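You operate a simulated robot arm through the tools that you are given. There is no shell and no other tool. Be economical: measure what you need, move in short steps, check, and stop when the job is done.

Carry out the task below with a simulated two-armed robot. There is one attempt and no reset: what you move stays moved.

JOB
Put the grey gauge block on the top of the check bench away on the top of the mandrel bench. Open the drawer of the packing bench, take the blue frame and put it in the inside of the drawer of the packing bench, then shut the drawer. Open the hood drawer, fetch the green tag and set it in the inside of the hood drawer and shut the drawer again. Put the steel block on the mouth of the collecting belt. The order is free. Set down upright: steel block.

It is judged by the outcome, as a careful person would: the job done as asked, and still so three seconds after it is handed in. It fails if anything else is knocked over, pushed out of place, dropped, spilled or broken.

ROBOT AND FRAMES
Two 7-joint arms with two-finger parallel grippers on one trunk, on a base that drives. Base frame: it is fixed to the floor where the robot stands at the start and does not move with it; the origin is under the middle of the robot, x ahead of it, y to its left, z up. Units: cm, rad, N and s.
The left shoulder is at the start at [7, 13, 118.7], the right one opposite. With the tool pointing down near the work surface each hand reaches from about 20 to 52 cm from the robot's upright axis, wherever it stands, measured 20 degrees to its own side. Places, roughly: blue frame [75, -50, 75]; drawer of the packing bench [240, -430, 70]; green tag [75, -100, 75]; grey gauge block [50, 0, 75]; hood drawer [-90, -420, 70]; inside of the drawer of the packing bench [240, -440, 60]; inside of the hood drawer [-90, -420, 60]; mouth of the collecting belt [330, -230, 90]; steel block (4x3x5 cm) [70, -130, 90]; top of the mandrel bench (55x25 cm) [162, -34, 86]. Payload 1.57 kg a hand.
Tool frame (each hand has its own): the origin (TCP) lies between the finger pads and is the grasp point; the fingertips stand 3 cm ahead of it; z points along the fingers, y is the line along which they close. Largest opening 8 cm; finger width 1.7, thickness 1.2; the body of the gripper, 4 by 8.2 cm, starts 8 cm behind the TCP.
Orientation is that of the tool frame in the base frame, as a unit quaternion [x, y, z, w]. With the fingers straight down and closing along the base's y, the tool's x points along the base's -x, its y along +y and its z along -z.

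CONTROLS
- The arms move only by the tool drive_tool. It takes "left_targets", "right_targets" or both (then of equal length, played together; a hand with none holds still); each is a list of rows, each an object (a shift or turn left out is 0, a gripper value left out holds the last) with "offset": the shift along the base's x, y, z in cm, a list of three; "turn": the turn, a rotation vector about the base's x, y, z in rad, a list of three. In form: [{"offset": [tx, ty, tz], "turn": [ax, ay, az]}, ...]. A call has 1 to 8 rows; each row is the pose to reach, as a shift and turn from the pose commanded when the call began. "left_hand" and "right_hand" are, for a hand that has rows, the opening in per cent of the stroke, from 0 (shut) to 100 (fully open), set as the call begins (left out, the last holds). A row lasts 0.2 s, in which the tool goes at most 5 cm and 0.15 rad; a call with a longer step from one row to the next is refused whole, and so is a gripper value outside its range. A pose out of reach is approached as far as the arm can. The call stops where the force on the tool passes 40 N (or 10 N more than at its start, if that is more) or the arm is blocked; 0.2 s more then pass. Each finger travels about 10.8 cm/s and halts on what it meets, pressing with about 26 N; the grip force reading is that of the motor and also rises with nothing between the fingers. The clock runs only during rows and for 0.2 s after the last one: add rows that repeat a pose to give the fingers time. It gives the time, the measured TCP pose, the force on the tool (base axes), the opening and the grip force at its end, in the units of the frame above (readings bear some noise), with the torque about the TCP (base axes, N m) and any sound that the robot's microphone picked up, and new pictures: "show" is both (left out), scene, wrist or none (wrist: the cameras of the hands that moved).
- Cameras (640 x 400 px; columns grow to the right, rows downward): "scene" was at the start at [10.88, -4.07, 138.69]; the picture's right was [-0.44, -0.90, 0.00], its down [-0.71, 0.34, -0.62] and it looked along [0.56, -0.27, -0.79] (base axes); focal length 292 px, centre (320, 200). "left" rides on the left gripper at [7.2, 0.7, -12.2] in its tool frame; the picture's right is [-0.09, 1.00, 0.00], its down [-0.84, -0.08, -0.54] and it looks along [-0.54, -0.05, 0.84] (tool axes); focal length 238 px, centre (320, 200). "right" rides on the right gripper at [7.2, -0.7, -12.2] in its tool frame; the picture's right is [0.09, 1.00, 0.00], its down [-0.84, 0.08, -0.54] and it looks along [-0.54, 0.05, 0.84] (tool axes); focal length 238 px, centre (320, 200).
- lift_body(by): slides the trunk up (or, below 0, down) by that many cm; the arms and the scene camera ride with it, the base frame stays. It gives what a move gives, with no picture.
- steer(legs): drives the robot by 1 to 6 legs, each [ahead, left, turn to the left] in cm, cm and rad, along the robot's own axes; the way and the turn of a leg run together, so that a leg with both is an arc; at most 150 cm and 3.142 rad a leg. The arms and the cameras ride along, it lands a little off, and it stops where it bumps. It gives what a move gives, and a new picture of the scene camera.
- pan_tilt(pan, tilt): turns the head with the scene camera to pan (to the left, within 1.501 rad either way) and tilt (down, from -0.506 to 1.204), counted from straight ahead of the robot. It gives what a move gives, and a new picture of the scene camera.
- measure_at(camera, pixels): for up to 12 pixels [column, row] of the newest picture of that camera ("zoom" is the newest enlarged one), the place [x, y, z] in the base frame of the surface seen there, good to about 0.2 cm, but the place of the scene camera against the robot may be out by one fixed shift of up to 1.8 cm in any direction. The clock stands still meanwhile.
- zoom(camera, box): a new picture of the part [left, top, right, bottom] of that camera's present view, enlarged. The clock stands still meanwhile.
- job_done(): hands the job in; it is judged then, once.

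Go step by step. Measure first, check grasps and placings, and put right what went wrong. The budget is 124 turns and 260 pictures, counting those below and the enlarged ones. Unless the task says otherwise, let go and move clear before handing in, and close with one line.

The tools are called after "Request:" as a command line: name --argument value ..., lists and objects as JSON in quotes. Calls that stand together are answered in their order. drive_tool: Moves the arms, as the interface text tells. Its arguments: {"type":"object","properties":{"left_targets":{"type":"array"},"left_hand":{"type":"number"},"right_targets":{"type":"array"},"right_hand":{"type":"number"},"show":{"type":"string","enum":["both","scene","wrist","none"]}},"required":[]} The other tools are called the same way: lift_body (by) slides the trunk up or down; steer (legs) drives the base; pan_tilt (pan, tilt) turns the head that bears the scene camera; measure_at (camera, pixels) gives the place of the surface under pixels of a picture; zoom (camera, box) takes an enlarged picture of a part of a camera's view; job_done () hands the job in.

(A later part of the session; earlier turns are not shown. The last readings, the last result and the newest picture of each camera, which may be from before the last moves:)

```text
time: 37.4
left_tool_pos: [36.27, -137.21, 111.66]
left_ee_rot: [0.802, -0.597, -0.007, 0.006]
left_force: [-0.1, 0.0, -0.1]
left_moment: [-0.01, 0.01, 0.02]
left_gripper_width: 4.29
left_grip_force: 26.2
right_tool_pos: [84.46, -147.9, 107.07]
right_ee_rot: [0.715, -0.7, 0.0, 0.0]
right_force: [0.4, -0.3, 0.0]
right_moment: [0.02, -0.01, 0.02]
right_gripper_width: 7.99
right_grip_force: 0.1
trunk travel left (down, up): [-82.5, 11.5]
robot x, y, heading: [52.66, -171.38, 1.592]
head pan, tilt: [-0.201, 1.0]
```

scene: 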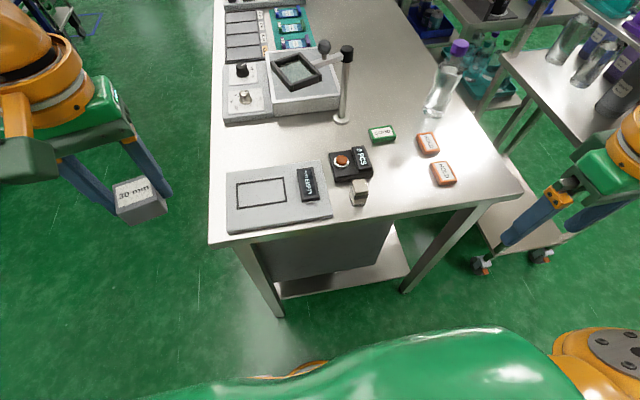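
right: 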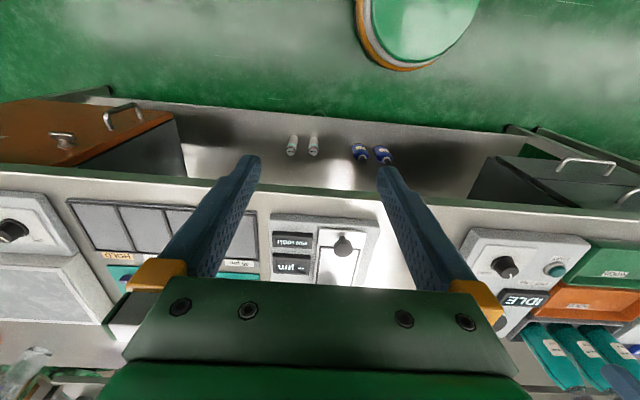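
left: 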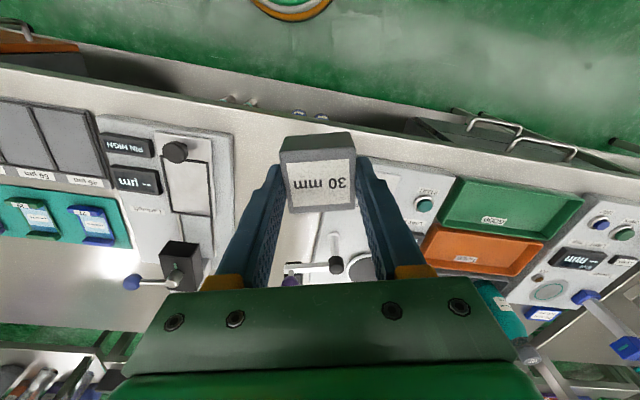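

A clear view: the steel block is at (359,192). I'll zoom and measure it.

Request:
zoom --camera "scene" --box '[310, 110, 470, 210]'

Request:
measure_at --camera "scene" --pixels '[[358, 183], [351, 184], [366, 182], [359, 198], [352, 190], [367, 196], [345, 155], [380, 133], [347, 165]]'

Request:
drive_tool --right_targets '[{"offset": [0, 0, 0]}]' --show "wrist"

```text
4.00 times, centred on (390, 160) of scene
```

zoom: 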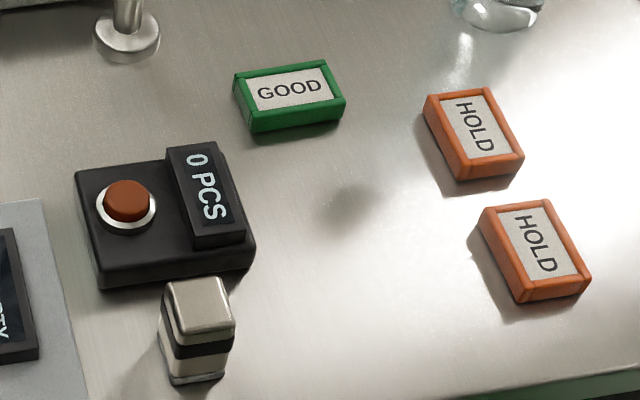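

```text
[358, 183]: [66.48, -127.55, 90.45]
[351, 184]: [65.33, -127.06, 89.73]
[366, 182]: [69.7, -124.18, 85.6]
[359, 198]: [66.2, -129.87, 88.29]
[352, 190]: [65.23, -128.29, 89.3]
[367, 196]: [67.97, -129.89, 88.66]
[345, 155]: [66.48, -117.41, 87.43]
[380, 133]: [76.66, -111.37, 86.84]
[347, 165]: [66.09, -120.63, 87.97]
```

```text
time: 37.8
left_tool_pos: [36.24, -137.21, 111.76]
left_ee_rot: [0.802, -0.598, -0.005, 0.006]
left_force: [-0.4, -0.5, -0.6]
left_moment: [0.01, 0.01, 0.0]
left_gripper_width: 4.31
left_grip_force: 26.0
right_tool_pos: [84.43, -147.95, 107.18]
right_ee_rot: [0.714, -0.7, -0.001, 0.0]
right_force: [0.8, 0.0, 0.4]
right_moment: [-0.02, 0.01, 0.02]
right_gripper_width: 8.01
right_grip_force: 0.1
trunk travel left (down, up): [-82.5, 11.5]
robot x, y, heading: [52.21, -171.01, 1.593]
head pan, tilt: [-0.201, 1.0]
```

right: 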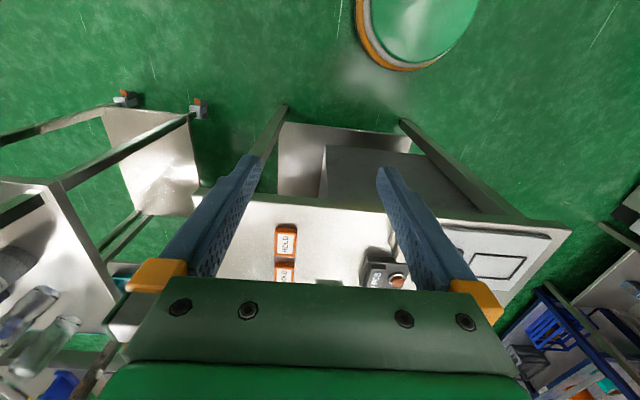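

I'll move the right hand above the steel block at a safe height and take a wrist view.

Request:
drive_tool --right_targets '[{"offset": [-3.5, 3.4, 0]}, {"offset": [-7, 6.8, 0]}, {"offset": [-10.5, 10.2, 0]}, {"offset": [-14, 13.6, 0]}, {"offset": [-17.6, 17, 0]}, {"offset": [-17.6, 19, -3]}, {"offset": [-17.6, 19, -5]}, {"offset": [-17.6, 19, -5]}]' --show "wrist"

```text
time: 39.6
left_tool_pos: [36.23, -137.07, 111.77]
left_ee_rot: [0.802, -0.598, -0.005, 0.006]
left_force: [0.0, 1.0, 0.0]
left_moment: [-0.02, 0.0, 0.02]
left_gripper_width: 4.3
left_grip_force: 25.4
right_tool_pos: [67.83, -129.89, 102.19]
right_ee_rot: [0.714, -0.7, 0.001, 0.0]
right_force: [0.3, -0.5, 0.6]
right_moment: [-0.02, -0.02, -0.01]
right_gripper_width: 7.98
right_grip_force: 0.0
right hand out of reach, approached as far as the arm can: row 6, 7, 8
trunk travel left (down, up): [-82.5, 11.5]
robot x, y, heading: [52.04, -171.25, 1.592]
head pan, tilt: [-0.201, 1.0]
```

right: 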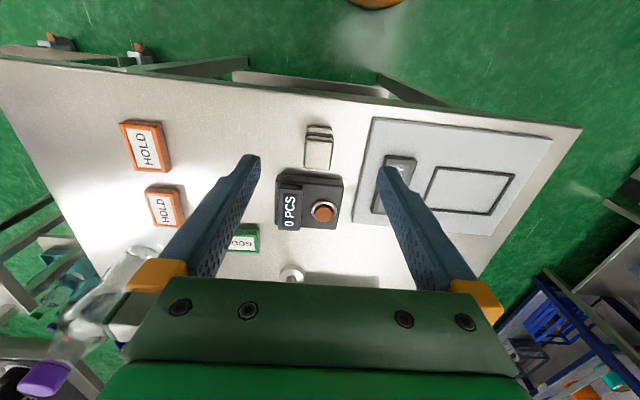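

The block is at (318,150). I'll measure its top corners.

Request:
zoom --camera "right" --box '[272, 110, 368, 170]'

Request:
measure_at --camera "right" --pixels '[[308, 141], [330, 142], [308, 165], [330, 165], [319, 153], [320, 128]]'

```text
6.67 times, centred on (320, 140) of right
```

zoom: 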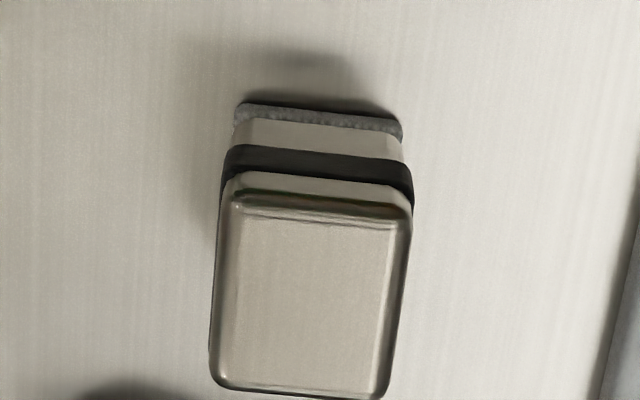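

```text
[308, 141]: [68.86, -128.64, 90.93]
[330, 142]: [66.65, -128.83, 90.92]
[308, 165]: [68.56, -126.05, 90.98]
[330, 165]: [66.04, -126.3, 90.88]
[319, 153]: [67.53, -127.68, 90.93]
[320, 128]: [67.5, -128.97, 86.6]
```

The block's centre is (67.5,-127.5), with yaw about -0.12. I need about 2.5 cm more reach, so I'll drive ahead 4 cm.

Request:
steer --legs '[[4, 0, 0]]'

Request:
drive_tool --right_targets '[{"offset": [0, 0, 0], "turn": [0, 0, -0.12]}, {"offset": [0, 0, 0], "turn": [0, 0, -0.12]}]' --show "wrist"

```text
time: 40.5
left_tool_pos: [36.16, -133.95, 111.86]
left_ee_rot: [0.802, -0.597, -0.007, 0.004]
left_force: [-0.7, -0.9, -0.5]
left_moment: [0.1, 0.0, -0.01]
left_gripper_width: 4.31
left_grip_force: 26.4
right_tool_pos: [67.8, -126.46, 102.52]
right_ee_rot: [0.714, -0.7, -0.003, -0.002]
right_force: [-0.6, -0.4, 0.5]
right_moment: [0.09, -0.02, -0.01]
right_gripper_width: 7.98
right_grip_force: 0.1
trunk travel left (down, up): [-82.5, 11.5]
robot x, y, heading: [52.26, -167.41, 1.593]
head pan, tilt: [-0.201, 1.0]
```

scene: 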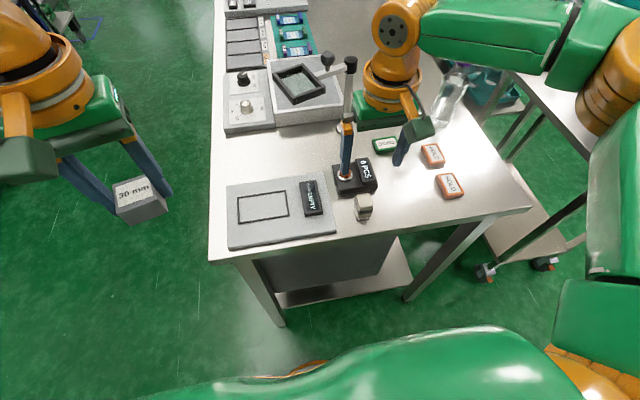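

```text
time: 41.1
left_tool_pos: [36.2, -133.38, 111.77]
left_ee_rot: [0.802, -0.598, -0.005, 0.005]
left_force: [-0.1, 0.1, 0.6]
left_moment: [0.02, 0.02, -0.01]
left_gripper_width: 4.31
left_grip_force: 25.5
right_tool_pos: [67.59, -126.16, 102.4]
right_ee_rot: [-0.671, 0.742, 0.001, 0.0]
right_force: [0.1, 0.2, 0.6]
right_moment: [0.03, 0.04, -0.01]
right_gripper_width: 8.02
right_grip_force: 0.0
trunk travel left (down, up): [-82.5, 11.5]
robot x, y, heading: [52.26, -167.06, 1.586]
head pan, tilt: [-0.201, 1.0]
```

right: 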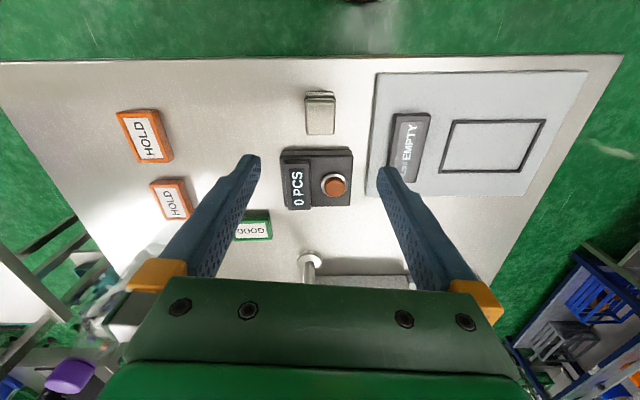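

Request:
measure_at --camera "right" --pixels '[[308, 101], [333, 101], [308, 130], [333, 131], [320, 117], [345, 110], [350, 160]]'

Request:
zoom --camera "right" --box '[272, 85, 368, 145]'

```text
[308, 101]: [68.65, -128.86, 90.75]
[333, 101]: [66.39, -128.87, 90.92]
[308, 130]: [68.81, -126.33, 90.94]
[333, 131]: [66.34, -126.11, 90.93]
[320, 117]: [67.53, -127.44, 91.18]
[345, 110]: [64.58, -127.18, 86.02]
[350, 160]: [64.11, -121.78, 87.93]
```

```text
6.67 times, centred on (320, 115) of right
```

zoom: 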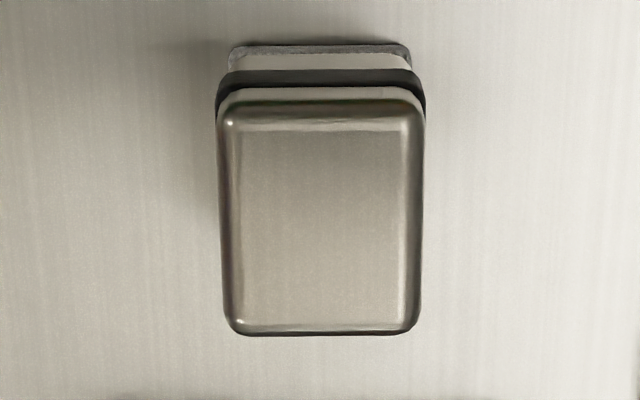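

Aligned. The centre is (67.5,-127.4), so I'll descend to a TCP height of 89.3.

Request:
drive_tool --right_targets '[{"offset": [-0.1, -1.3, -3]}, {"offset": [-0.1, -1.3, -7]}, {"offset": [-0.1, -1.3, -11]}, {"offset": [-0.1, -1.3, -13]}, {"offset": [-0.1, -1.3, -13]}]' --show "wrist"

```text
time: 42.3
left_tool_pos: [36.21, -133.15, 111.8]
left_ee_rot: [0.802, -0.598, -0.006, 0.005]
left_force: [0.1, 0.2, -0.7]
left_moment: [0.01, -0.01, -0.02]
left_gripper_width: 4.32
left_grip_force: 26.0
right_tool_pos: [69.72, -129.56, 91.68]
right_ee_rot: [-0.671, 0.741, 0.001, 0.0]
right_force: [-0.4, -0.3, 0.0]
right_moment: [-0.03, 0.03, 0.0]
right_gripper_width: 8.0
right_grip_force: 0.0
right hand out of reach, approached as far as the arm can: row 2, 3, 4, 5
trunk travel left (down, up): [-82.5, 11.5]
robot x, y, heading: [52.95, -167.28, 1.591]
head pan, tilt: [-0.201, 1.0]
```

right: 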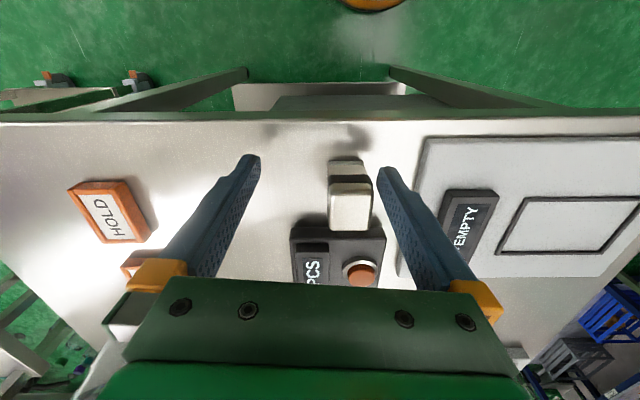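

The arm fell short at (69.7,-129.6,91.7), although the distance is within range. I'll lift and try the same target by another path, centring first at mid height.

Request:
drive_tool --right_targets '[{"offset": [0, 0, 4.5]}, {"offset": [-2.2, 2.1, 5]}, {"offset": [-2.2, 2.1, 3]}, {"offset": [-2.2, 2.1, 1]}, {"offset": [-2.2, 2.1, 1]}]' --show "none"

```text
time: 43.5
left_tool_pos: [36.15, -133.16, 111.61]
left_ee_rot: [0.801, -0.598, -0.006, 0.006]
left_force: [-0.5, -0.8, -1.1]
left_moment: [0.01, -0.01, 0.03]
left_gripper_width: 4.3
left_grip_force: 26.0
right_tool_pos: [68.64, -128.75, 93.79]
right_ee_rot: [-0.671, 0.741, 0.001, 0.0]
right_force: [1.0, -0.7, 0.4]
right_moment: [0.03, 0.02, -0.01]
right_gripper_width: 7.97
right_grip_force: 0.0
right hand out of reach, approached as far as the arm can: row 3, 4, 5
trunk travel left (down, up): [-82.5, 11.5]
robot x, y, heading: [52.53, -167.0, 1.584]
head pan, tilt: [-0.201, 1.0]
```

Higher hand positions relative to the shoulder work, so I'll raise the hand, lower the trunk 9 cm, and then make the last bit of descent.

Request:
drive_tool --right_targets '[{"offset": [0, 0, 4]}, {"offset": [-1.1, 1.3, 7]}, {"offset": [-1.1, 1.3, 7]}]' --show "none"

Request:
lift_body --by -8

Request:
drive_tool --right_targets '[{"offset": [0, 0, 0]}]' --show "wrist"

```text
time: 44.3
left_tool_pos: [36.35, -133.11, 111.61]
left_ee_rot: [0.802, -0.598, -0.006, 0.006]
left_force: [0.4, 0.2, -0.3]
left_moment: [0.0, 0.02, 0.01]
left_gripper_width: 4.33
left_grip_force: 26.0
right_tool_pos: [67.52, -127.41, 100.71]
right_ee_rot: [-0.671, 0.741, 0.0, 0.0]
right_force: [0.7, -0.5, 0.1]
right_moment: [0.0, 0.0, 0.0]
right_gripper_width: 8.02
right_grip_force: 0.1
trunk travel left (down, up): [-82.5, 11.5]
robot x, y, heading: [52.41, -166.95, 1.588]
head pan, tilt: [-0.201, 1.0]
```

```text
time: 45.5
left_tool_pos: [36.23, -133.1, 103.79]
left_ee_rot: [0.802, -0.598, -0.006, 0.005]
left_force: [0.0, 0.5, -0.3]
left_moment: [0.02, -0.01, 0.01]
left_gripper_width: 4.32
left_grip_force: 25.5
right_tool_pos: [67.6, -127.52, 92.7]
right_ee_rot: [-0.671, 0.741, 0.001, 0.0]
right_force: [0.3, -0.1, 0.6]
right_moment: [0.03, 0.0, -0.02]
right_gripper_width: 8.0
right_grip_force: 0.1
trunk travel left (down, up): [-74.5, 19.5]
robot x, y, heading: [52.23, -167.34, 1.589]
head pan, tilt: [-0.201, 1.0]
```

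```text
time: 45.9
left_tool_pos: [36.14, -133.21, 103.64]
left_ee_rot: [0.802, -0.598, -0.005, 0.007]
left_force: [0.6, -0.4, -1.5]
left_moment: [-0.01, 0.0, -0.01]
left_gripper_width: 4.3
left_grip_force: 26.4
right_tool_pos: [67.44, -127.35, 92.64]
right_ee_rot: [-0.672, 0.741, 0.0, -0.001]
right_force: [0.6, 0.7, 0.1]
right_moment: [-0.05, -0.01, 0.02]
right_gripper_width: 8.0
right_grip_force: 0.0
trunk travel left (down, up): [-74.5, 19.5]
robot x, y, heading: [52.37, -167.73, 1.59]
head pan, tilt: [-0.201, 1.0]
```

right: 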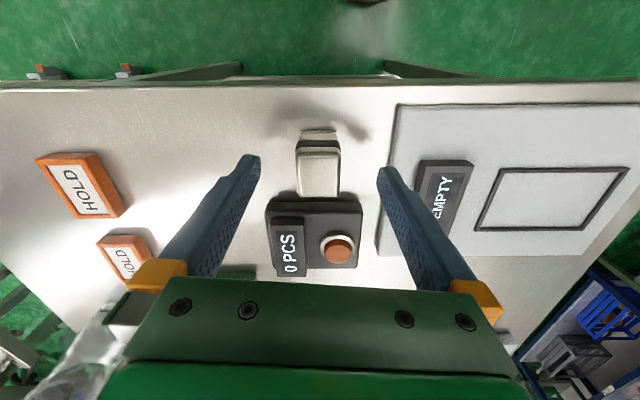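

Centred (block top at (318,175)). I'll descend 3.3 cm and close.

Request:
drive_tool --right_targets '[{"offset": [0, 0, -2]}, {"offset": [0, 0, -3.3]}, {"offset": [0, 0, -3.3]}]' --show "none"

Request:
drive_tool --right_targets '[{"offset": [0, 0, 0]}, {"offset": [0, 0, 0]}, {"offset": [0, 0, 0]}, {"offset": [0, 0, 0]}]' --right_hand 0 --show "wrist"

```text
time: 46.7
left_tool_pos: [36.19, -133.16, 103.65]
left_ee_rot: [0.802, -0.598, -0.005, 0.006]
left_force: [-0.4, 0.1, -0.6]
left_moment: [0.0, 0.0, -0.02]
left_gripper_width: 4.3
left_grip_force: 25.9
right_tool_pos: [67.52, -127.51, 89.44]
right_ee_rot: [-0.671, 0.742, 0.001, 0.0]
right_force: [-0.8, -0.4, -0.9]
right_moment: [0.0, 0.03, 0.01]
right_gripper_width: 7.98
right_grip_force: 0.1
trunk travel left (down, up): [-74.5, 19.5]
robot x, y, heading: [52.33, -167.59, 1.591]
head pan, tilt: [-0.201, 1.0]
```

```text
time: 47.7
left_tool_pos: [36.24, -133.27, 103.59]
left_ee_rot: [0.802, -0.597, -0.005, 0.006]
left_force: [0.2, -0.1, 0.0]
left_moment: [-0.02, 0.01, 0.03]
left_gripper_width: 4.3
left_grip_force: 26.2
right_tool_pos: [67.53, -127.38, 89.42]
right_ee_rot: [-0.671, 0.742, 0.002, -0.001]
right_force: [0.7, 1.1, 0.1]
right_moment: [0.0, -0.09, -0.04]
right_gripper_width: 2.97
right_grip_force: 26.4
trunk travel left (down, up): [-74.5, 19.5]
robot x, y, heading: [52.72, -167.24, 1.587]
head pan, tilt: [-0.201, 1.0]
```

right: 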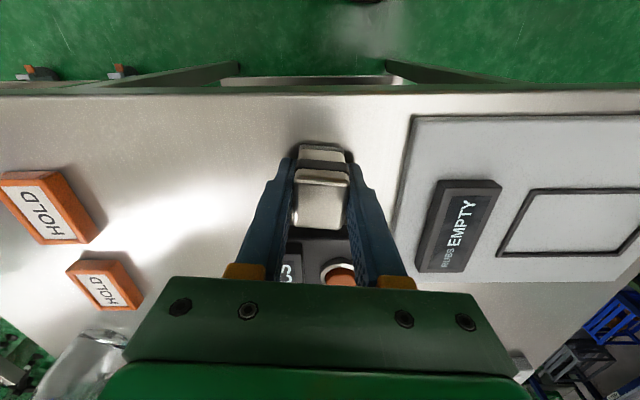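

The steel block is gripped at 2.97 cm. I'll raise the trunk 14 cm, then back the base away.

Request:
lift_body --by 14

Request:
drive_tool --right_targets '[{"offset": [2, -4, 1]}, {"offset": [4, -8, 2]}, {"offset": [6, -12, 3]}, {"offset": [7, -16, 3]}]' --show "both"

```text
time: 49.4
left_tool_pos: [36.2, -133.18, 117.77]
left_ee_rot: [0.802, -0.597, -0.006, 0.006]
left_force: [-0.8, 0.6, -0.7]
left_moment: [0.01, 0.02, -0.01]
left_gripper_width: 4.31
left_grip_force: 25.8
right_tool_pos: [67.63, -127.4, 103.41]
right_ee_rot: [-0.671, 0.741, 0.003, 0.0]
right_force: [-0.5, 0.0, -2.5]
right_moment: [0.01, 0.02, 0.02]
right_gripper_width: 2.99
right_grip_force: 25.8
trunk travel left (down, up): [-88.5, 5.5]
robot x, y, heading: [52.23, -167.34, 1.59]
head pan, tilt: [-0.201, 1.0]
```

```text
time: 50.4
left_tool_pos: [36.37, -133.51, 117.8]
left_ee_rot: [0.802, -0.597, -0.006, 0.006]
left_force: [0.2, -0.9, -0.7]
left_moment: [0.01, 0.01, -0.01]
left_gripper_width: 4.29
left_grip_force: 26.5
right_tool_pos: [74.54, -143.33, 106.19]
right_ee_rot: [-0.671, 0.742, 0.002, -0.002]
right_force: [-0.7, -0.4, -2.9]
right_moment: [0.04, 0.01, -0.06]
right_gripper_width: 2.95
right_grip_force: 26.4
trunk travel left (down, up): [-88.5, 5.5]
robot x, y, heading: [52.28, -167.61, 1.588]
head pan, tilt: [-0.201, 1.0]
```

scene: 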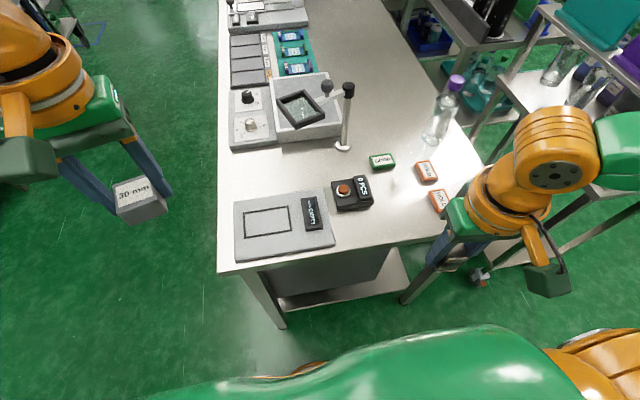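
right: 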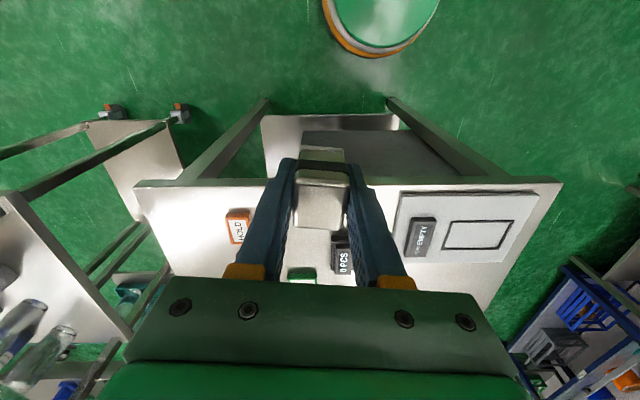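

Both blocks are held. I'll back to y of about -183 and look along +x down the corridor before driving on.

Request:
steer --legs '[[-16, 0, -0.02]]'

Request:
pan_tilt --pan -1.3 --tilt 0.5

```text
time: 51.8
left_tool_pos: [37.19, -148.21, 117.55]
left_ee_rot: [0.795, -0.607, -0.005, 0.007]
left_force: [-0.3, -0.5, -0.2]
left_moment: [0.0, 0.01, 0.02]
left_gripper_width: 4.31
left_grip_force: 25.7
right_tool_pos: [75.13, -159.3, 106.06]
right_ee_rot: [-0.662, 0.75, 0.001, -0.002]
right_force: [0.0, 0.2, -2.6]
right_moment: [-0.04, 0.03, -0.01]
right_gripper_width: 3.01
right_grip_force: 26.0
trunk travel left (down, up): [-88.5, 5.5]
robot x, y, heading: [52.57, -183.31, 1.567]
head pan, tilt: [-0.201, 1.0]
```

scene: 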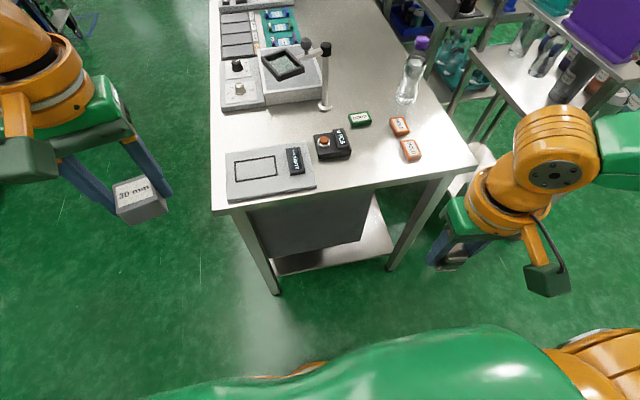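

```text
time: 53.1
left_tool_pos: [37.32, -148.7, 117.66]
left_ee_rot: [0.795, -0.607, -0.005, 0.006]
left_force: [-0.7, 0.0, -0.3]
left_moment: [0.03, -0.04, -0.01]
left_gripper_width: 4.33
left_grip_force: 26.5
right_tool_pos: [75.19, -159.54, 106.18]
right_ee_rot: [-0.662, 0.75, 0.002, -0.001]
right_force: [0.1, 0.4, -3.1]
right_moment: [-0.02, -0.01, 0.0]
right_gripper_width: 2.99
right_grip_force: 26.1
trunk travel left (down, up): [-88.5, 5.5]
robot x, y, heading: [52.6, -183.41, 1.564]
head pan, tilt: [-1.3, 0.499]
```

scene: 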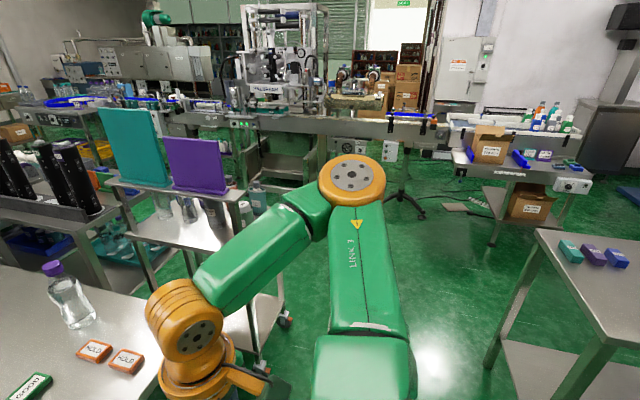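

The corridor is open. I'll measure the stand at (405,205), the display bench, the island table and the collecting belt at (510,165).

Request:
measure_at --camera "scene" --pixels '[[405, 210], [422, 214], [243, 190], [285, 320], [537, 232], [620, 232], [440, 220], [500, 135], [555, 172], [455, 155], [400, 130], [500, 245]]'

Request:
zoom --camera "scene" --box '[380, 80, 620, 240]'

```text
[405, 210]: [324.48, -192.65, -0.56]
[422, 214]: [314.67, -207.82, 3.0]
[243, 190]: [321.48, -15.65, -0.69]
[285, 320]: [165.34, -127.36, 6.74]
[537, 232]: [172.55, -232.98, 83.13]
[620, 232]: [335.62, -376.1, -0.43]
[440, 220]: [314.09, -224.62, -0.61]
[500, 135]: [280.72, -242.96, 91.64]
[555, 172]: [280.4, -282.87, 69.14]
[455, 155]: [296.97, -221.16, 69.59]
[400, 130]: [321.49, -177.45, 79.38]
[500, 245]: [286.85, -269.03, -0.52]
```

```text
2.50 times, centred on (500, 160) of scene
```

zoom: 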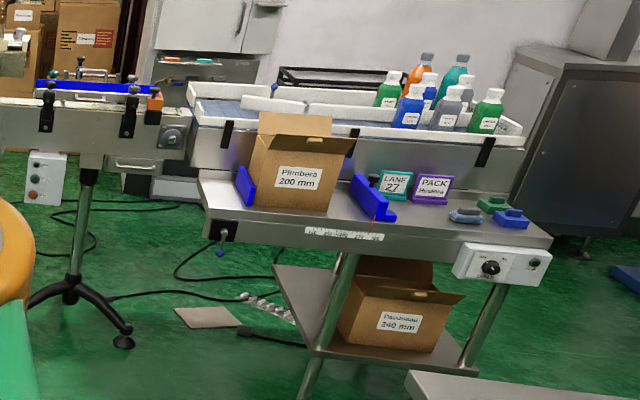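

The way is clear. I'll drive sideways to x of about 235, then ahead into the aisle behind the mandrel bench.

Request:
steer --legs '[[0, -92, 0], [0, -92, 0]]'

Request:
pan_tilt --pan 0.2 --tilt 0.55

```text
time: 62.4
left_tool_pos: [220.61, -147.54, 117.7]
left_ee_rot: [0.801, -0.599, -0.005, 0.005]
left_force: [-0.1, -0.2, -1.1]
left_moment: [-0.04, -0.03, 0.0]
left_gripper_width: 4.31
left_grip_force: 26.5
right_tool_pos: [258.65, -157.51, 106.12]
right_ee_rot: [-0.669, 0.743, 0.0, 0.0]
right_force: [0.5, 0.4, -2.1]
right_moment: [0.0, 0.03, 0.0]
right_gripper_width: 2.99
right_grip_force: 25.9
trunk travel left (down, up): [-88.5, 5.5]
robot x, y, heading: [236.57, -181.82, 1.591]
head pan, tilt: [-1.3, 0.499]
```

scene: 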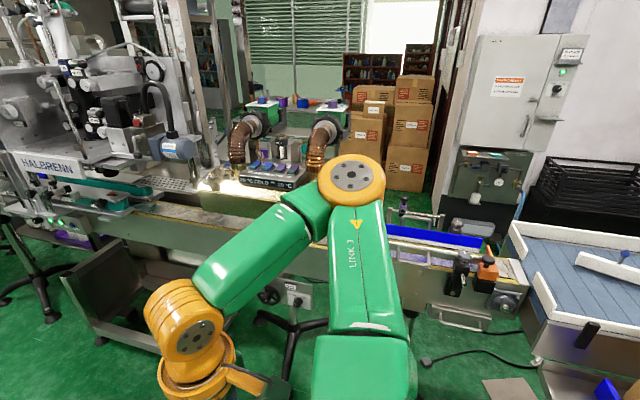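

```text
time: 64.0
left_tool_pos: [220.57, -147.4, 117.57]
left_ee_rot: [0.801, -0.599, -0.005, 0.006]
left_force: [0.0, -0.3, -0.5]
left_moment: [-0.03, -0.01, -0.02]
left_gripper_width: 4.34
left_grip_force: 25.7
right_tool_pos: [258.71, -157.54, 106.23]
right_ee_rot: [-0.669, 0.744, 0.001, -0.001]
right_force: [0.4, -0.3, -3.4]
right_moment: [-0.03, 0.01, -0.01]
right_gripper_width: 2.97
right_grip_force: 26.3
trunk travel left (down, up): [-88.5, 5.5]
robot x, y, heading: [236.43, -181.74, 1.584]
head pan, tilt: [0.201, 0.55]
```

scene: 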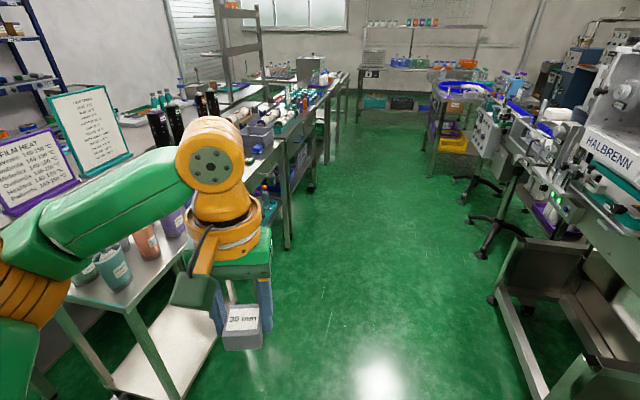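

The aisle ahead is clear. Since the belt mouth is close, I'll do the steel block first and look at the mouth now.

Request:
pan_tilt --pan -1.5 --tilt 0.45

Request:
zoom --camera "scene" --box '[340, 160, 580, 320]'

```text
time: 65.7
left_tool_pos: [220.43, -147.34, 117.52]
left_ee_rot: [0.8, -0.6, -0.005, 0.006]
left_force: [0.2, 1.2, -0.6]
left_moment: [-0.01, 0.02, -0.02]
left_gripper_width: 4.3
left_grip_force: 26.1
right_tool_pos: [258.61, -157.5, 106.18]
right_ee_rot: [-0.669, 0.743, 0.002, -0.001]
right_force: [-0.7, 0.0, -2.2]
right_moment: [0.04, -0.01, -0.04]
right_gripper_width: 3.03
right_grip_force: 25.4
trunk travel left (down, up): [-88.5, 5.5]
robot x, y, heading: [236.73, -181.44, 1.587]
head pan, tilt: [-1.499, 0.45]
```

scene: 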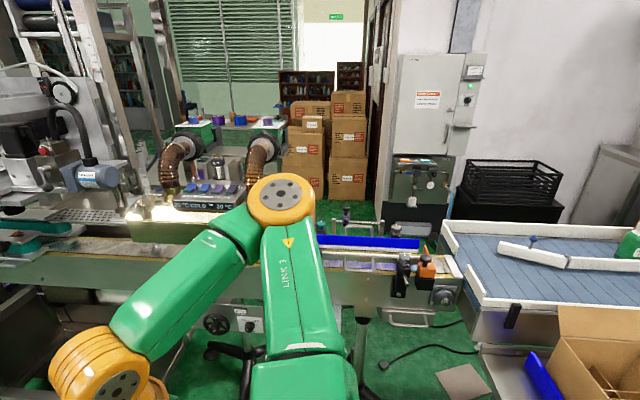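

```text
2.50 times, centred on (460, 240) of scene
```

zoom: 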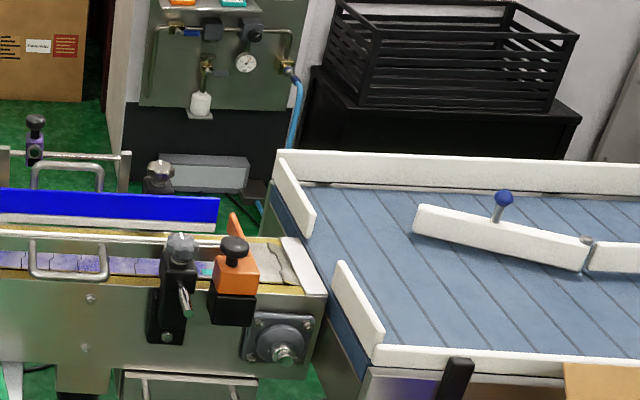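

The mouth is the gap between the white end rails near zoom (330,250). I'll measure it there.

Request:
measure_at --camera "zoom" --pixels '[[330, 250], [360, 250], [400, 300], [310, 215], [345, 275], [378, 345], [450, 350], [305, 285], [280, 155], [420, 270], [600, 280], [400, 370]]'

Request:
measure_at --camera "scene" --pixels '[[480, 350], [520, 330], [510, 318], [560, 310], [460, 385], [360, 385], [440, 295], [430, 265], [400, 275]]'

```text
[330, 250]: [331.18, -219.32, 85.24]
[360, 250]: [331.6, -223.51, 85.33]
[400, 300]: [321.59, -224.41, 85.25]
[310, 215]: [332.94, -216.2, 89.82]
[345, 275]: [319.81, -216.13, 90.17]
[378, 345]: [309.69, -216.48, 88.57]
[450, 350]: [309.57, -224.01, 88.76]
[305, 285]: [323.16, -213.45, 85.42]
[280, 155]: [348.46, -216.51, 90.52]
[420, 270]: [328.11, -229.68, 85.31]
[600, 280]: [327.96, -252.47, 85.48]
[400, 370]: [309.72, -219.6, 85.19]
```

```text
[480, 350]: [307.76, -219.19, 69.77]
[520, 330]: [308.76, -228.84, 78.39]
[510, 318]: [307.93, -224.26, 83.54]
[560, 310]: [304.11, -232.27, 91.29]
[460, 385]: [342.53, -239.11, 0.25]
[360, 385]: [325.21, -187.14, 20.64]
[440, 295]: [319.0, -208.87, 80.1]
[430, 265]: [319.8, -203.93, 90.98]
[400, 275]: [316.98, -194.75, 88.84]
```

Mouth: the belt surface is at z 85.3, x 311-347, starting at y -216. I need to know how close the base can get, so I'll look straight down at my own base.

Request:
pan_tilt --pan -0.7 --tilt 1.204

```text
time: 66.8
left_tool_pos: [220.59, -147.42, 117.77]
left_ee_rot: [0.801, -0.599, -0.005, 0.006]
left_force: [0.2, -0.3, -1.2]
left_moment: [0.01, -0.01, -0.01]
left_gripper_width: 4.32
left_grip_force: 26.4
right_tool_pos: [258.51, -157.51, 106.15]
right_ee_rot: [-0.669, 0.743, 0.002, -0.002]
right_force: [-0.5, 0.5, -2.2]
right_moment: [0.03, 0.02, -0.01]
right_gripper_width: 2.95
right_grip_force: 26.3
trunk travel left (down, up): [-88.5, 5.5]
robot x, y, heading: [236.78, -181.58, 1.582]
head pan, tilt: [-0.7, 1.201]
```

scene: 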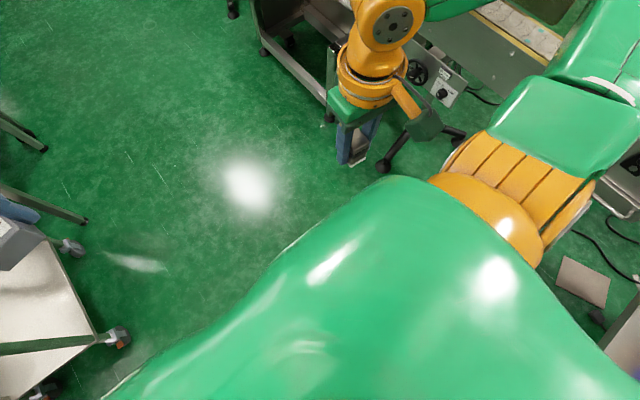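

My shoulder hides the base, but the right wrist picture shows a round disc at (380,20), possibly the base column. I'll measure it.

Request:
measure_at --camera "right" --pixels '[[380, 20], [345, 20], [420, 30], [330, 10], [380, 60], [340, 75]]'

Request:
measure_at --camera "scene" --pixels '[[382, 165], [455, 135], [400, 145], [550, 290], [600, 315], [330, 100], [265, 50]]'

```text
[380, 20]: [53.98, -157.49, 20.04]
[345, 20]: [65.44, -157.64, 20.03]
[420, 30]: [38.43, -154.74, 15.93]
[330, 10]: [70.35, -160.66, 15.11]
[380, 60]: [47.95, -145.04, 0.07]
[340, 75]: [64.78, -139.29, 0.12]
```

```text
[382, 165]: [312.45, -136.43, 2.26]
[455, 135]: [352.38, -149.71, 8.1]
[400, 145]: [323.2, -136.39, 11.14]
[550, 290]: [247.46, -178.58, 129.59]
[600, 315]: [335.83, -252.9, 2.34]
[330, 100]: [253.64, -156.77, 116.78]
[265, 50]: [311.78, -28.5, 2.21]
```

The base is a disc only about 19 cm in radius, so I can stand near (290,-195). I'll turn to heading -0.35 and approach most of the way.

Request:
steer --legs '[[0, 0, -1.93], [40, 5, 0]]'

Request:
pan_tilt --pan -0.35 --tilt 0.9

```text
time: 74.1
left_tool_pos: [312.4, -192.37, 117.8]
left_ee_rot: [0.072, 0.997, 0.007, 0.003]
left_force: [1.0, -0.4, 0.3]
left_moment: [0.0, 0.01, 0.02]
left_gripper_width: 4.32
left_grip_force: 26.0
right_tool_pos: [287.32, -222.91, 106.22]
right_ee_rot: [0.264, 0.965, 0.001, 0.002]
right_force: [-0.7, 0.0, -4.0]
right_moment: [-0.02, -0.03, 0.03]
right_gripper_width: 2.98
right_grip_force: 26.2
trunk travel left (down, up): [-88.5, 5.5]
robot x, y, heading: [274.86, -192.92, -0.412]
head pan, tilt: [-0.7, 1.201]
```

scene: 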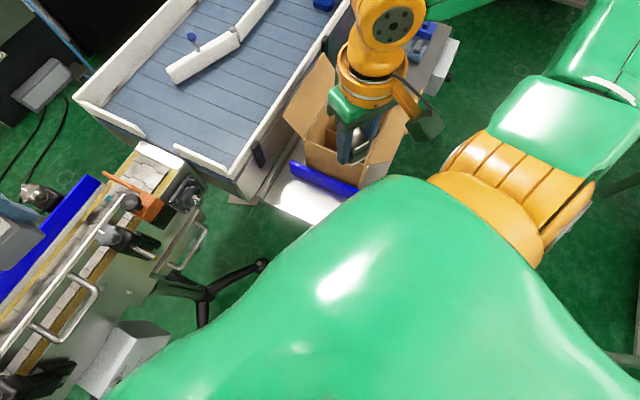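

```text
time: 74.9
left_tool_pos: [312.63, -192.58, 117.72]
left_ee_rot: [0.072, 0.997, 0.008, 0.002]
left_force: [-0.5, 1.0, -0.5]
left_moment: [0.0, 0.01, 0.0]
left_gripper_width: 4.33
left_grip_force: 26.9
right_tool_pos: [287.66, -222.89, 106.02]
right_ee_rot: [0.264, 0.964, 0.001, 0.001]
right_force: [-0.4, -0.1, -4.1]
right_moment: [0.02, 0.01, 0.02]
right_gripper_width: 2.98
right_grip_force: 26.0
trunk travel left (down, up): [-88.5, 5.5]
robot x, y, heading: [274.8, -193.13, -0.412]
head pan, tilt: [-0.351, 0.901]
```

scene: 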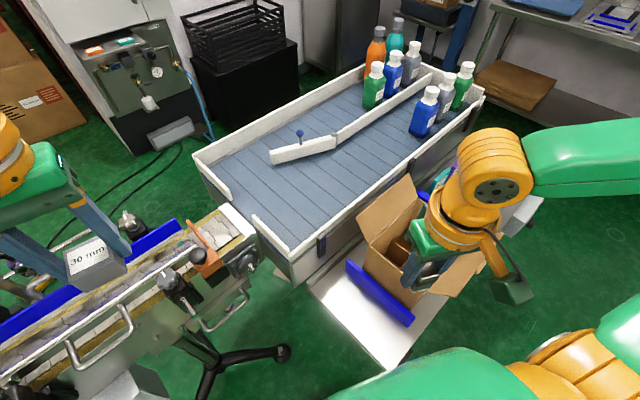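

I'll measure the tripod foot at (285,352), the mouth surface, and the shelf corner.

Request:
measure_at --camera "scene" --pixels '[[283, 352], [207, 388], [390, 365], [312, 290], [240, 185], [270, 195], [290, 180], [255, 215], [265, 232], [228, 190], [405, 180], [345, 262]]'

```text
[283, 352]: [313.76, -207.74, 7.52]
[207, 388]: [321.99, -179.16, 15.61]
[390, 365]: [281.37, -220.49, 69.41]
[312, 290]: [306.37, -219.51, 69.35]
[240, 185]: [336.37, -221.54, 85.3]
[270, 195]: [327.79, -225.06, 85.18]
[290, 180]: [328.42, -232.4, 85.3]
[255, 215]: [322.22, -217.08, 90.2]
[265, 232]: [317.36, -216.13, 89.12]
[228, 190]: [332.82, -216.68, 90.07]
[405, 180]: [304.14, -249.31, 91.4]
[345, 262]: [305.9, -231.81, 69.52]
```

I'll advance 16 cm, leaving about 6 cm to the tripod foot.

Request:
steer --legs '[[16, 2.7, 0]]'

```text
time: 76.4
left_tool_pos: [328.28, -196.58, 117.78]
left_ee_rot: [0.073, 0.997, 0.008, 0.004]
left_force: [0.3, 0.7, -1.2]
left_moment: [-0.02, 0.01, 0.01]
left_gripper_width: 4.29
left_grip_force: 26.5
right_tool_pos: [303.14, -227.07, 106.34]
right_ee_rot: [0.265, 0.964, 0.001, 0.003]
right_force: [-0.6, 0.5, -4.1]
right_moment: [-0.01, 0.01, 0.0]
right_gripper_width: 3.0
right_grip_force: 25.9
trunk travel left (down, up): [-88.5, 5.5]
robot x, y, heading: [290.95, -196.85, -0.412]
head pan, tilt: [-0.351, 0.901]
```

scene: 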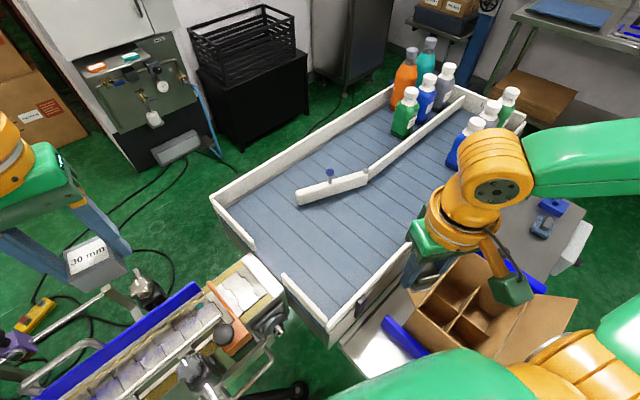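

I'll move the right hand over the mouth target (326,-226) while lowering to z 100.

Request:
drive_tool --right_targets '[{"offset": [4.6, 0.2, -1]}, {"offset": [9.2, 0.4, -2]}, {"offset": [13.8, 0.6, -3.5]}, {"offset": [18.4, 0.8, -5]}, {"offset": [22.9, 1, -6]}, {"offset": [22.9, 1, -6]}]' --show "both"

```text
time: 77.8
left_tool_pos: [328.66, -196.66, 117.78]
left_ee_rot: [0.073, 0.997, 0.008, 0.001]
left_force: [-0.1, 0.5, -0.4]
left_moment: [0.0, 0.02, 0.0]
left_gripper_width: 4.31
left_grip_force: 25.9
right_tool_pos: [320.39, -227.65, 102.45]
right_ee_rot: [0.264, 0.964, 0.002, 0.0]
right_force: [-1.1, 0.2, -3.1]
right_moment: [-0.01, 0.03, -0.02]
right_gripper_width: 2.98
right_grip_force: 26.3
right hand out of reach, approached as far as the arm can: row 4, 5, 6
trunk travel left (down, up): [-88.5, 5.5]
robot x, y, heading: [291.44, -197.02, -0.411]
head pan, tilt: [-0.351, 0.901]
```

scene: 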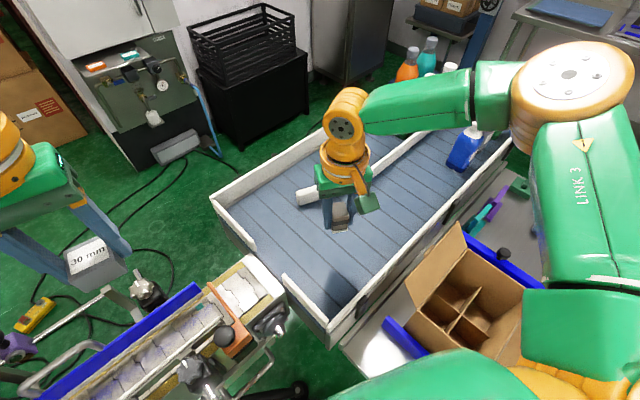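
right: 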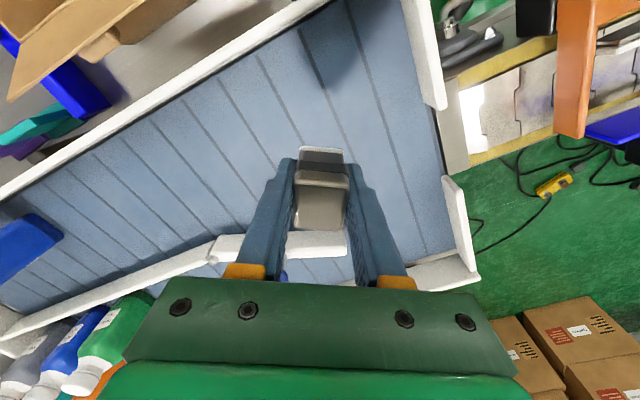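

The arm stopped short at (320.4,-227.7). Tool yaw may be binding a wrist joint, so I'll turn the hand +0.42 about z while heading for (326,-226).

Request:
drive_tool --right_targets '[{"offset": [0, 0, 0], "turn": [0, 0, 0.14]}, {"offset": [1, 0.3, 0], "turn": [0, 0, 0.28]}, {"offset": [3, 0.8, -1], "turn": [0, 0, 0.42]}, {"offset": [5.6, 1.6, -2], "turn": [0, 0, 0.42]}, {"offset": [5.6, 1.6, -2], "turn": [0, 0, 0.42]}]' --show "none"

```text
time: 79.0
left_tool_pos: [328.72, -196.75, 117.6]
left_ee_rot: [0.073, 0.997, 0.008, 0.001]
left_force: [0.2, 0.2, -0.1]
left_moment: [-0.01, -0.01, 0.0]
left_gripper_width: 4.32
left_grip_force: 26.0
right_tool_pos: [320.3, -227.73, 102.66]
right_ee_rot: [0.058, 0.998, 0.002, 0.001]
right_force: [0.7, -0.1, -3.0]
right_moment: [-0.01, 0.01, -0.03]
right_gripper_width: 2.98
right_grip_force: 26.0
right hand out of reach, approached as far as the arm can: row 2, 3, 4, 5
trunk travel left (down, up): [-88.5, 5.5]
robot x, y, heading: [290.82, -197.15, -0.415]
head pan, tilt: [-0.351, 0.901]
```

Yaw made no difference. I'll test going lower at this spot, then extending.

Request:
drive_tool --right_targets '[{"offset": [0, 0, -2]}, {"offset": [0, 0, -4]}, {"offset": [0, 0, -6]}, {"offset": [0, 0, -6]}]' --show "none"

```text
time: 80.0
left_tool_pos: [328.56, -196.75, 117.63]
left_ee_rot: [0.072, 0.997, 0.007, 0.001]
left_force: [-0.2, -0.5, 0.2]
left_moment: [0.0, 0.03, -0.01]
left_gripper_width: 4.32
left_grip_force: 25.8
right_tool_pos: [318.28, -228.68, 98.26]
right_ee_rot: [0.058, 0.998, 0.002, 0.0]
right_force: [-0.4, -0.5, -3.0]
right_moment: [-0.02, 0.03, -0.03]
right_gripper_width: 2.98
right_grip_force: 25.8
right hand out of reach, approached as far as the arm can: row 1, 2, 3, 4
trunk travel left (down, up): [-88.5, 5.5]
robot x, y, heading: [290.66, -197.12, -0.421]
head pan, tilt: [-0.351, 0.901]
```

Lower relative to the shoulder is worse, so lowering the trunk should help. I'll check conveyor heights under the left hand first and raise the right hand.

Request:
measure_at --camera "scene" --pixels '[[222, 332], [148, 280], [190, 365], [105, 290], [150, 300], [240, 300]]'

Request:
drive_tool --right_targets '[{"offset": [1, 0.5, 3]}, {"offset": [2, 1, 6]}, {"offset": [2, 1, 6]}]' --show "none"

Request:
lift_body --by -10

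```text
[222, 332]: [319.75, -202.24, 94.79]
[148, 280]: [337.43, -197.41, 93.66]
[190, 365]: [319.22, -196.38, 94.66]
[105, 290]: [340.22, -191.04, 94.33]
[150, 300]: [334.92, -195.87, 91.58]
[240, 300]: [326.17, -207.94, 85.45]
```

```text
time: 80.8
left_tool_pos: [328.66, -196.84, 117.52]
left_ee_rot: [0.073, 0.997, 0.008, 0.001]
left_force: [0.5, 1.3, -0.7]
left_moment: [-0.03, 0.0, -0.02]
left_gripper_width: 4.33
left_grip_force: 26.1
right_tool_pos: [320.12, -227.61, 104.32]
right_ee_rot: [0.058, 0.998, 0.002, 0.0]
right_force: [1.0, -1.0, -3.4]
right_moment: [0.02, 0.01, 0.01]
right_gripper_width: 2.96
right_grip_force: 26.0
trunk travel left (down, up): [-88.5, 5.5]
robot x, y, heading: [290.68, -196.73, -0.419]
head pan, tilt: [-0.351, 0.901]
```

```text
time: 82.1
left_tool_pos: [328.53, -196.74, 107.65]
left_ee_rot: [0.073, 0.997, 0.008, 0.001]
left_force: [0.2, -0.4, 0.0]
left_moment: [0.03, 0.0, 0.0]
left_gripper_width: 4.32
left_grip_force: 25.9
right_tool_pos: [320.23, -227.58, 94.26]
right_ee_rot: [0.06, 0.998, 0.002, 0.0]
right_force: [0.0, 0.1, -2.6]
right_moment: [-0.03, 0.0, 0.01]
right_gripper_width: 2.98
right_grip_force: 26.0
trunk travel left (down, up): [-78.5, 15.5]
robot x, y, heading: [290.68, -197.29, -0.42]
head pan, tilt: [-0.351, 0.901]
```

Now I'll extend at this height.

Request:
drive_tool --right_targets '[{"offset": [2, 0.5, 0]}, {"offset": [4, 0.8, 0]}, {"offset": [6, 1.2, 0]}, {"offset": [6, 1.2, 0]}]' --show "both"

```text
time: 83.1
left_tool_pos: [328.74, -196.81, 107.58]
left_ee_rot: [0.074, 0.997, 0.009, 0.001]
left_force: [0.6, 1.0, -0.3]
left_moment: [0.0, -0.03, 0.0]
left_gripper_width: 4.31
left_grip_force: 25.5
right_tool_pos: [321.17, -227.72, 94.95]
right_ee_rot: [0.058, 0.998, 0.002, 0.0]
right_force: [0.2, -0.1, -3.9]
right_moment: [0.0, -0.01, 0.03]
right_gripper_width: 2.99
right_grip_force: 26.1
right hand out of reach, approached as far as the arm can: row 1, 2, 3, 4
trunk travel left (down, up): [-78.5, 15.5]
robot x, y, heading: [290.54, -197.17, -0.416]
head pan, tilt: [-0.351, 0.901]
```

scene: 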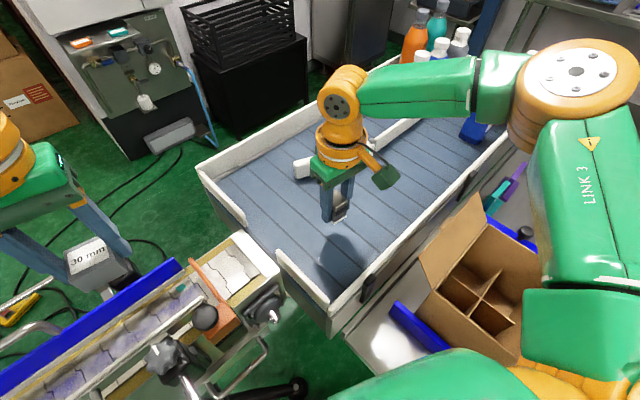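
right: 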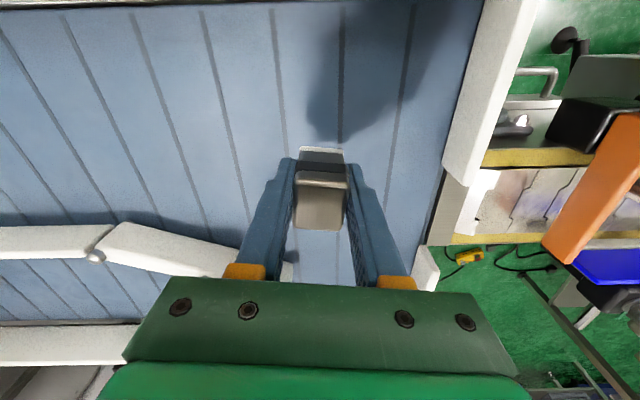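

The elbow posture is limiting this outward reach; the left arm reached further when working inward. I'll raise the right hand, pull the left hand back, and turn the base right by 0.35 rad so the target lies inward.

Request:
drive_tool --right_targets '[{"offset": [-1, -0.5, 2]}, {"offset": [-2, -1, 4]}, {"offset": [-2, -1, 5]}, {"offset": [-2, -1, 5]}]' --left_targets '[{"offset": [-3, 2, 1]}, {"offset": [-6, 4, 2]}, {"offset": [-9, 6, 3]}, {"offset": [-12, 7, 4]}]' --show "none"

Request:
steer --legs '[[0, 0, -0.35]]'

```text
time: 84.1
left_tool_pos: [316.65, -189.67, 111.61]
left_ee_rot: [0.073, 0.997, 0.009, 0.002]
left_force: [0.1, -0.3, -1.3]
left_moment: [-0.02, 0.03, 0.0]
left_gripper_width: 4.32
left_grip_force: 26.3
right_tool_pos: [319.22, -228.64, 100.34]
right_ee_rot: [0.058, 0.998, 0.002, 0.0]
right_force: [-0.5, 0.1, -2.9]
right_moment: [0.02, 0.0, -0.01]
right_gripper_width: 2.98
right_grip_force: 26.1
trunk travel left (down, up): [-78.5, 15.5]
robot x, y, heading: [290.87, -196.98, -0.414]
head pan, tilt: [-0.351, 0.901]
```

```text
time: 85.6
left_tool_pos: [317.75, -198.87, 111.5]
left_ee_rot: [0.242, 0.97, 0.007, 0.003]
left_force: [-0.4, -0.3, 0.4]
left_moment: [0.02, -0.01, 0.02]
left_gripper_width: 4.33
left_grip_force: 26.2
right_tool_pos: [306.94, -236.32, 100.27]
right_ee_rot: [0.227, 0.974, 0.001, 0.001]
right_force: [0.2, -0.3, -2.8]
right_moment: [-0.02, 0.02, -0.01]
right_gripper_width: 2.97
right_grip_force: 25.4
trunk travel left (down, up): [-78.5, 15.5]
robot x, y, heading: [291.12, -197.13, -0.762]
head pan, tilt: [-0.351, 0.901]
```

scene: 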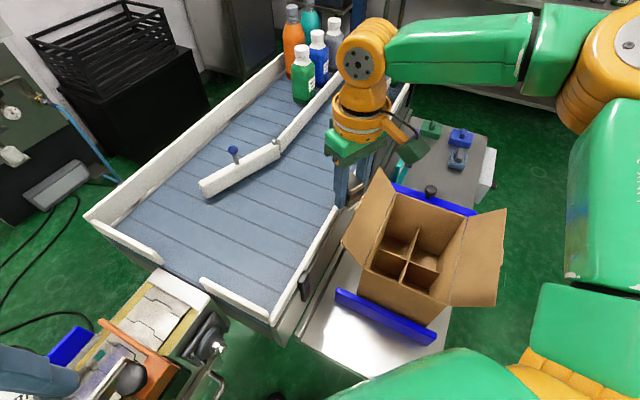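

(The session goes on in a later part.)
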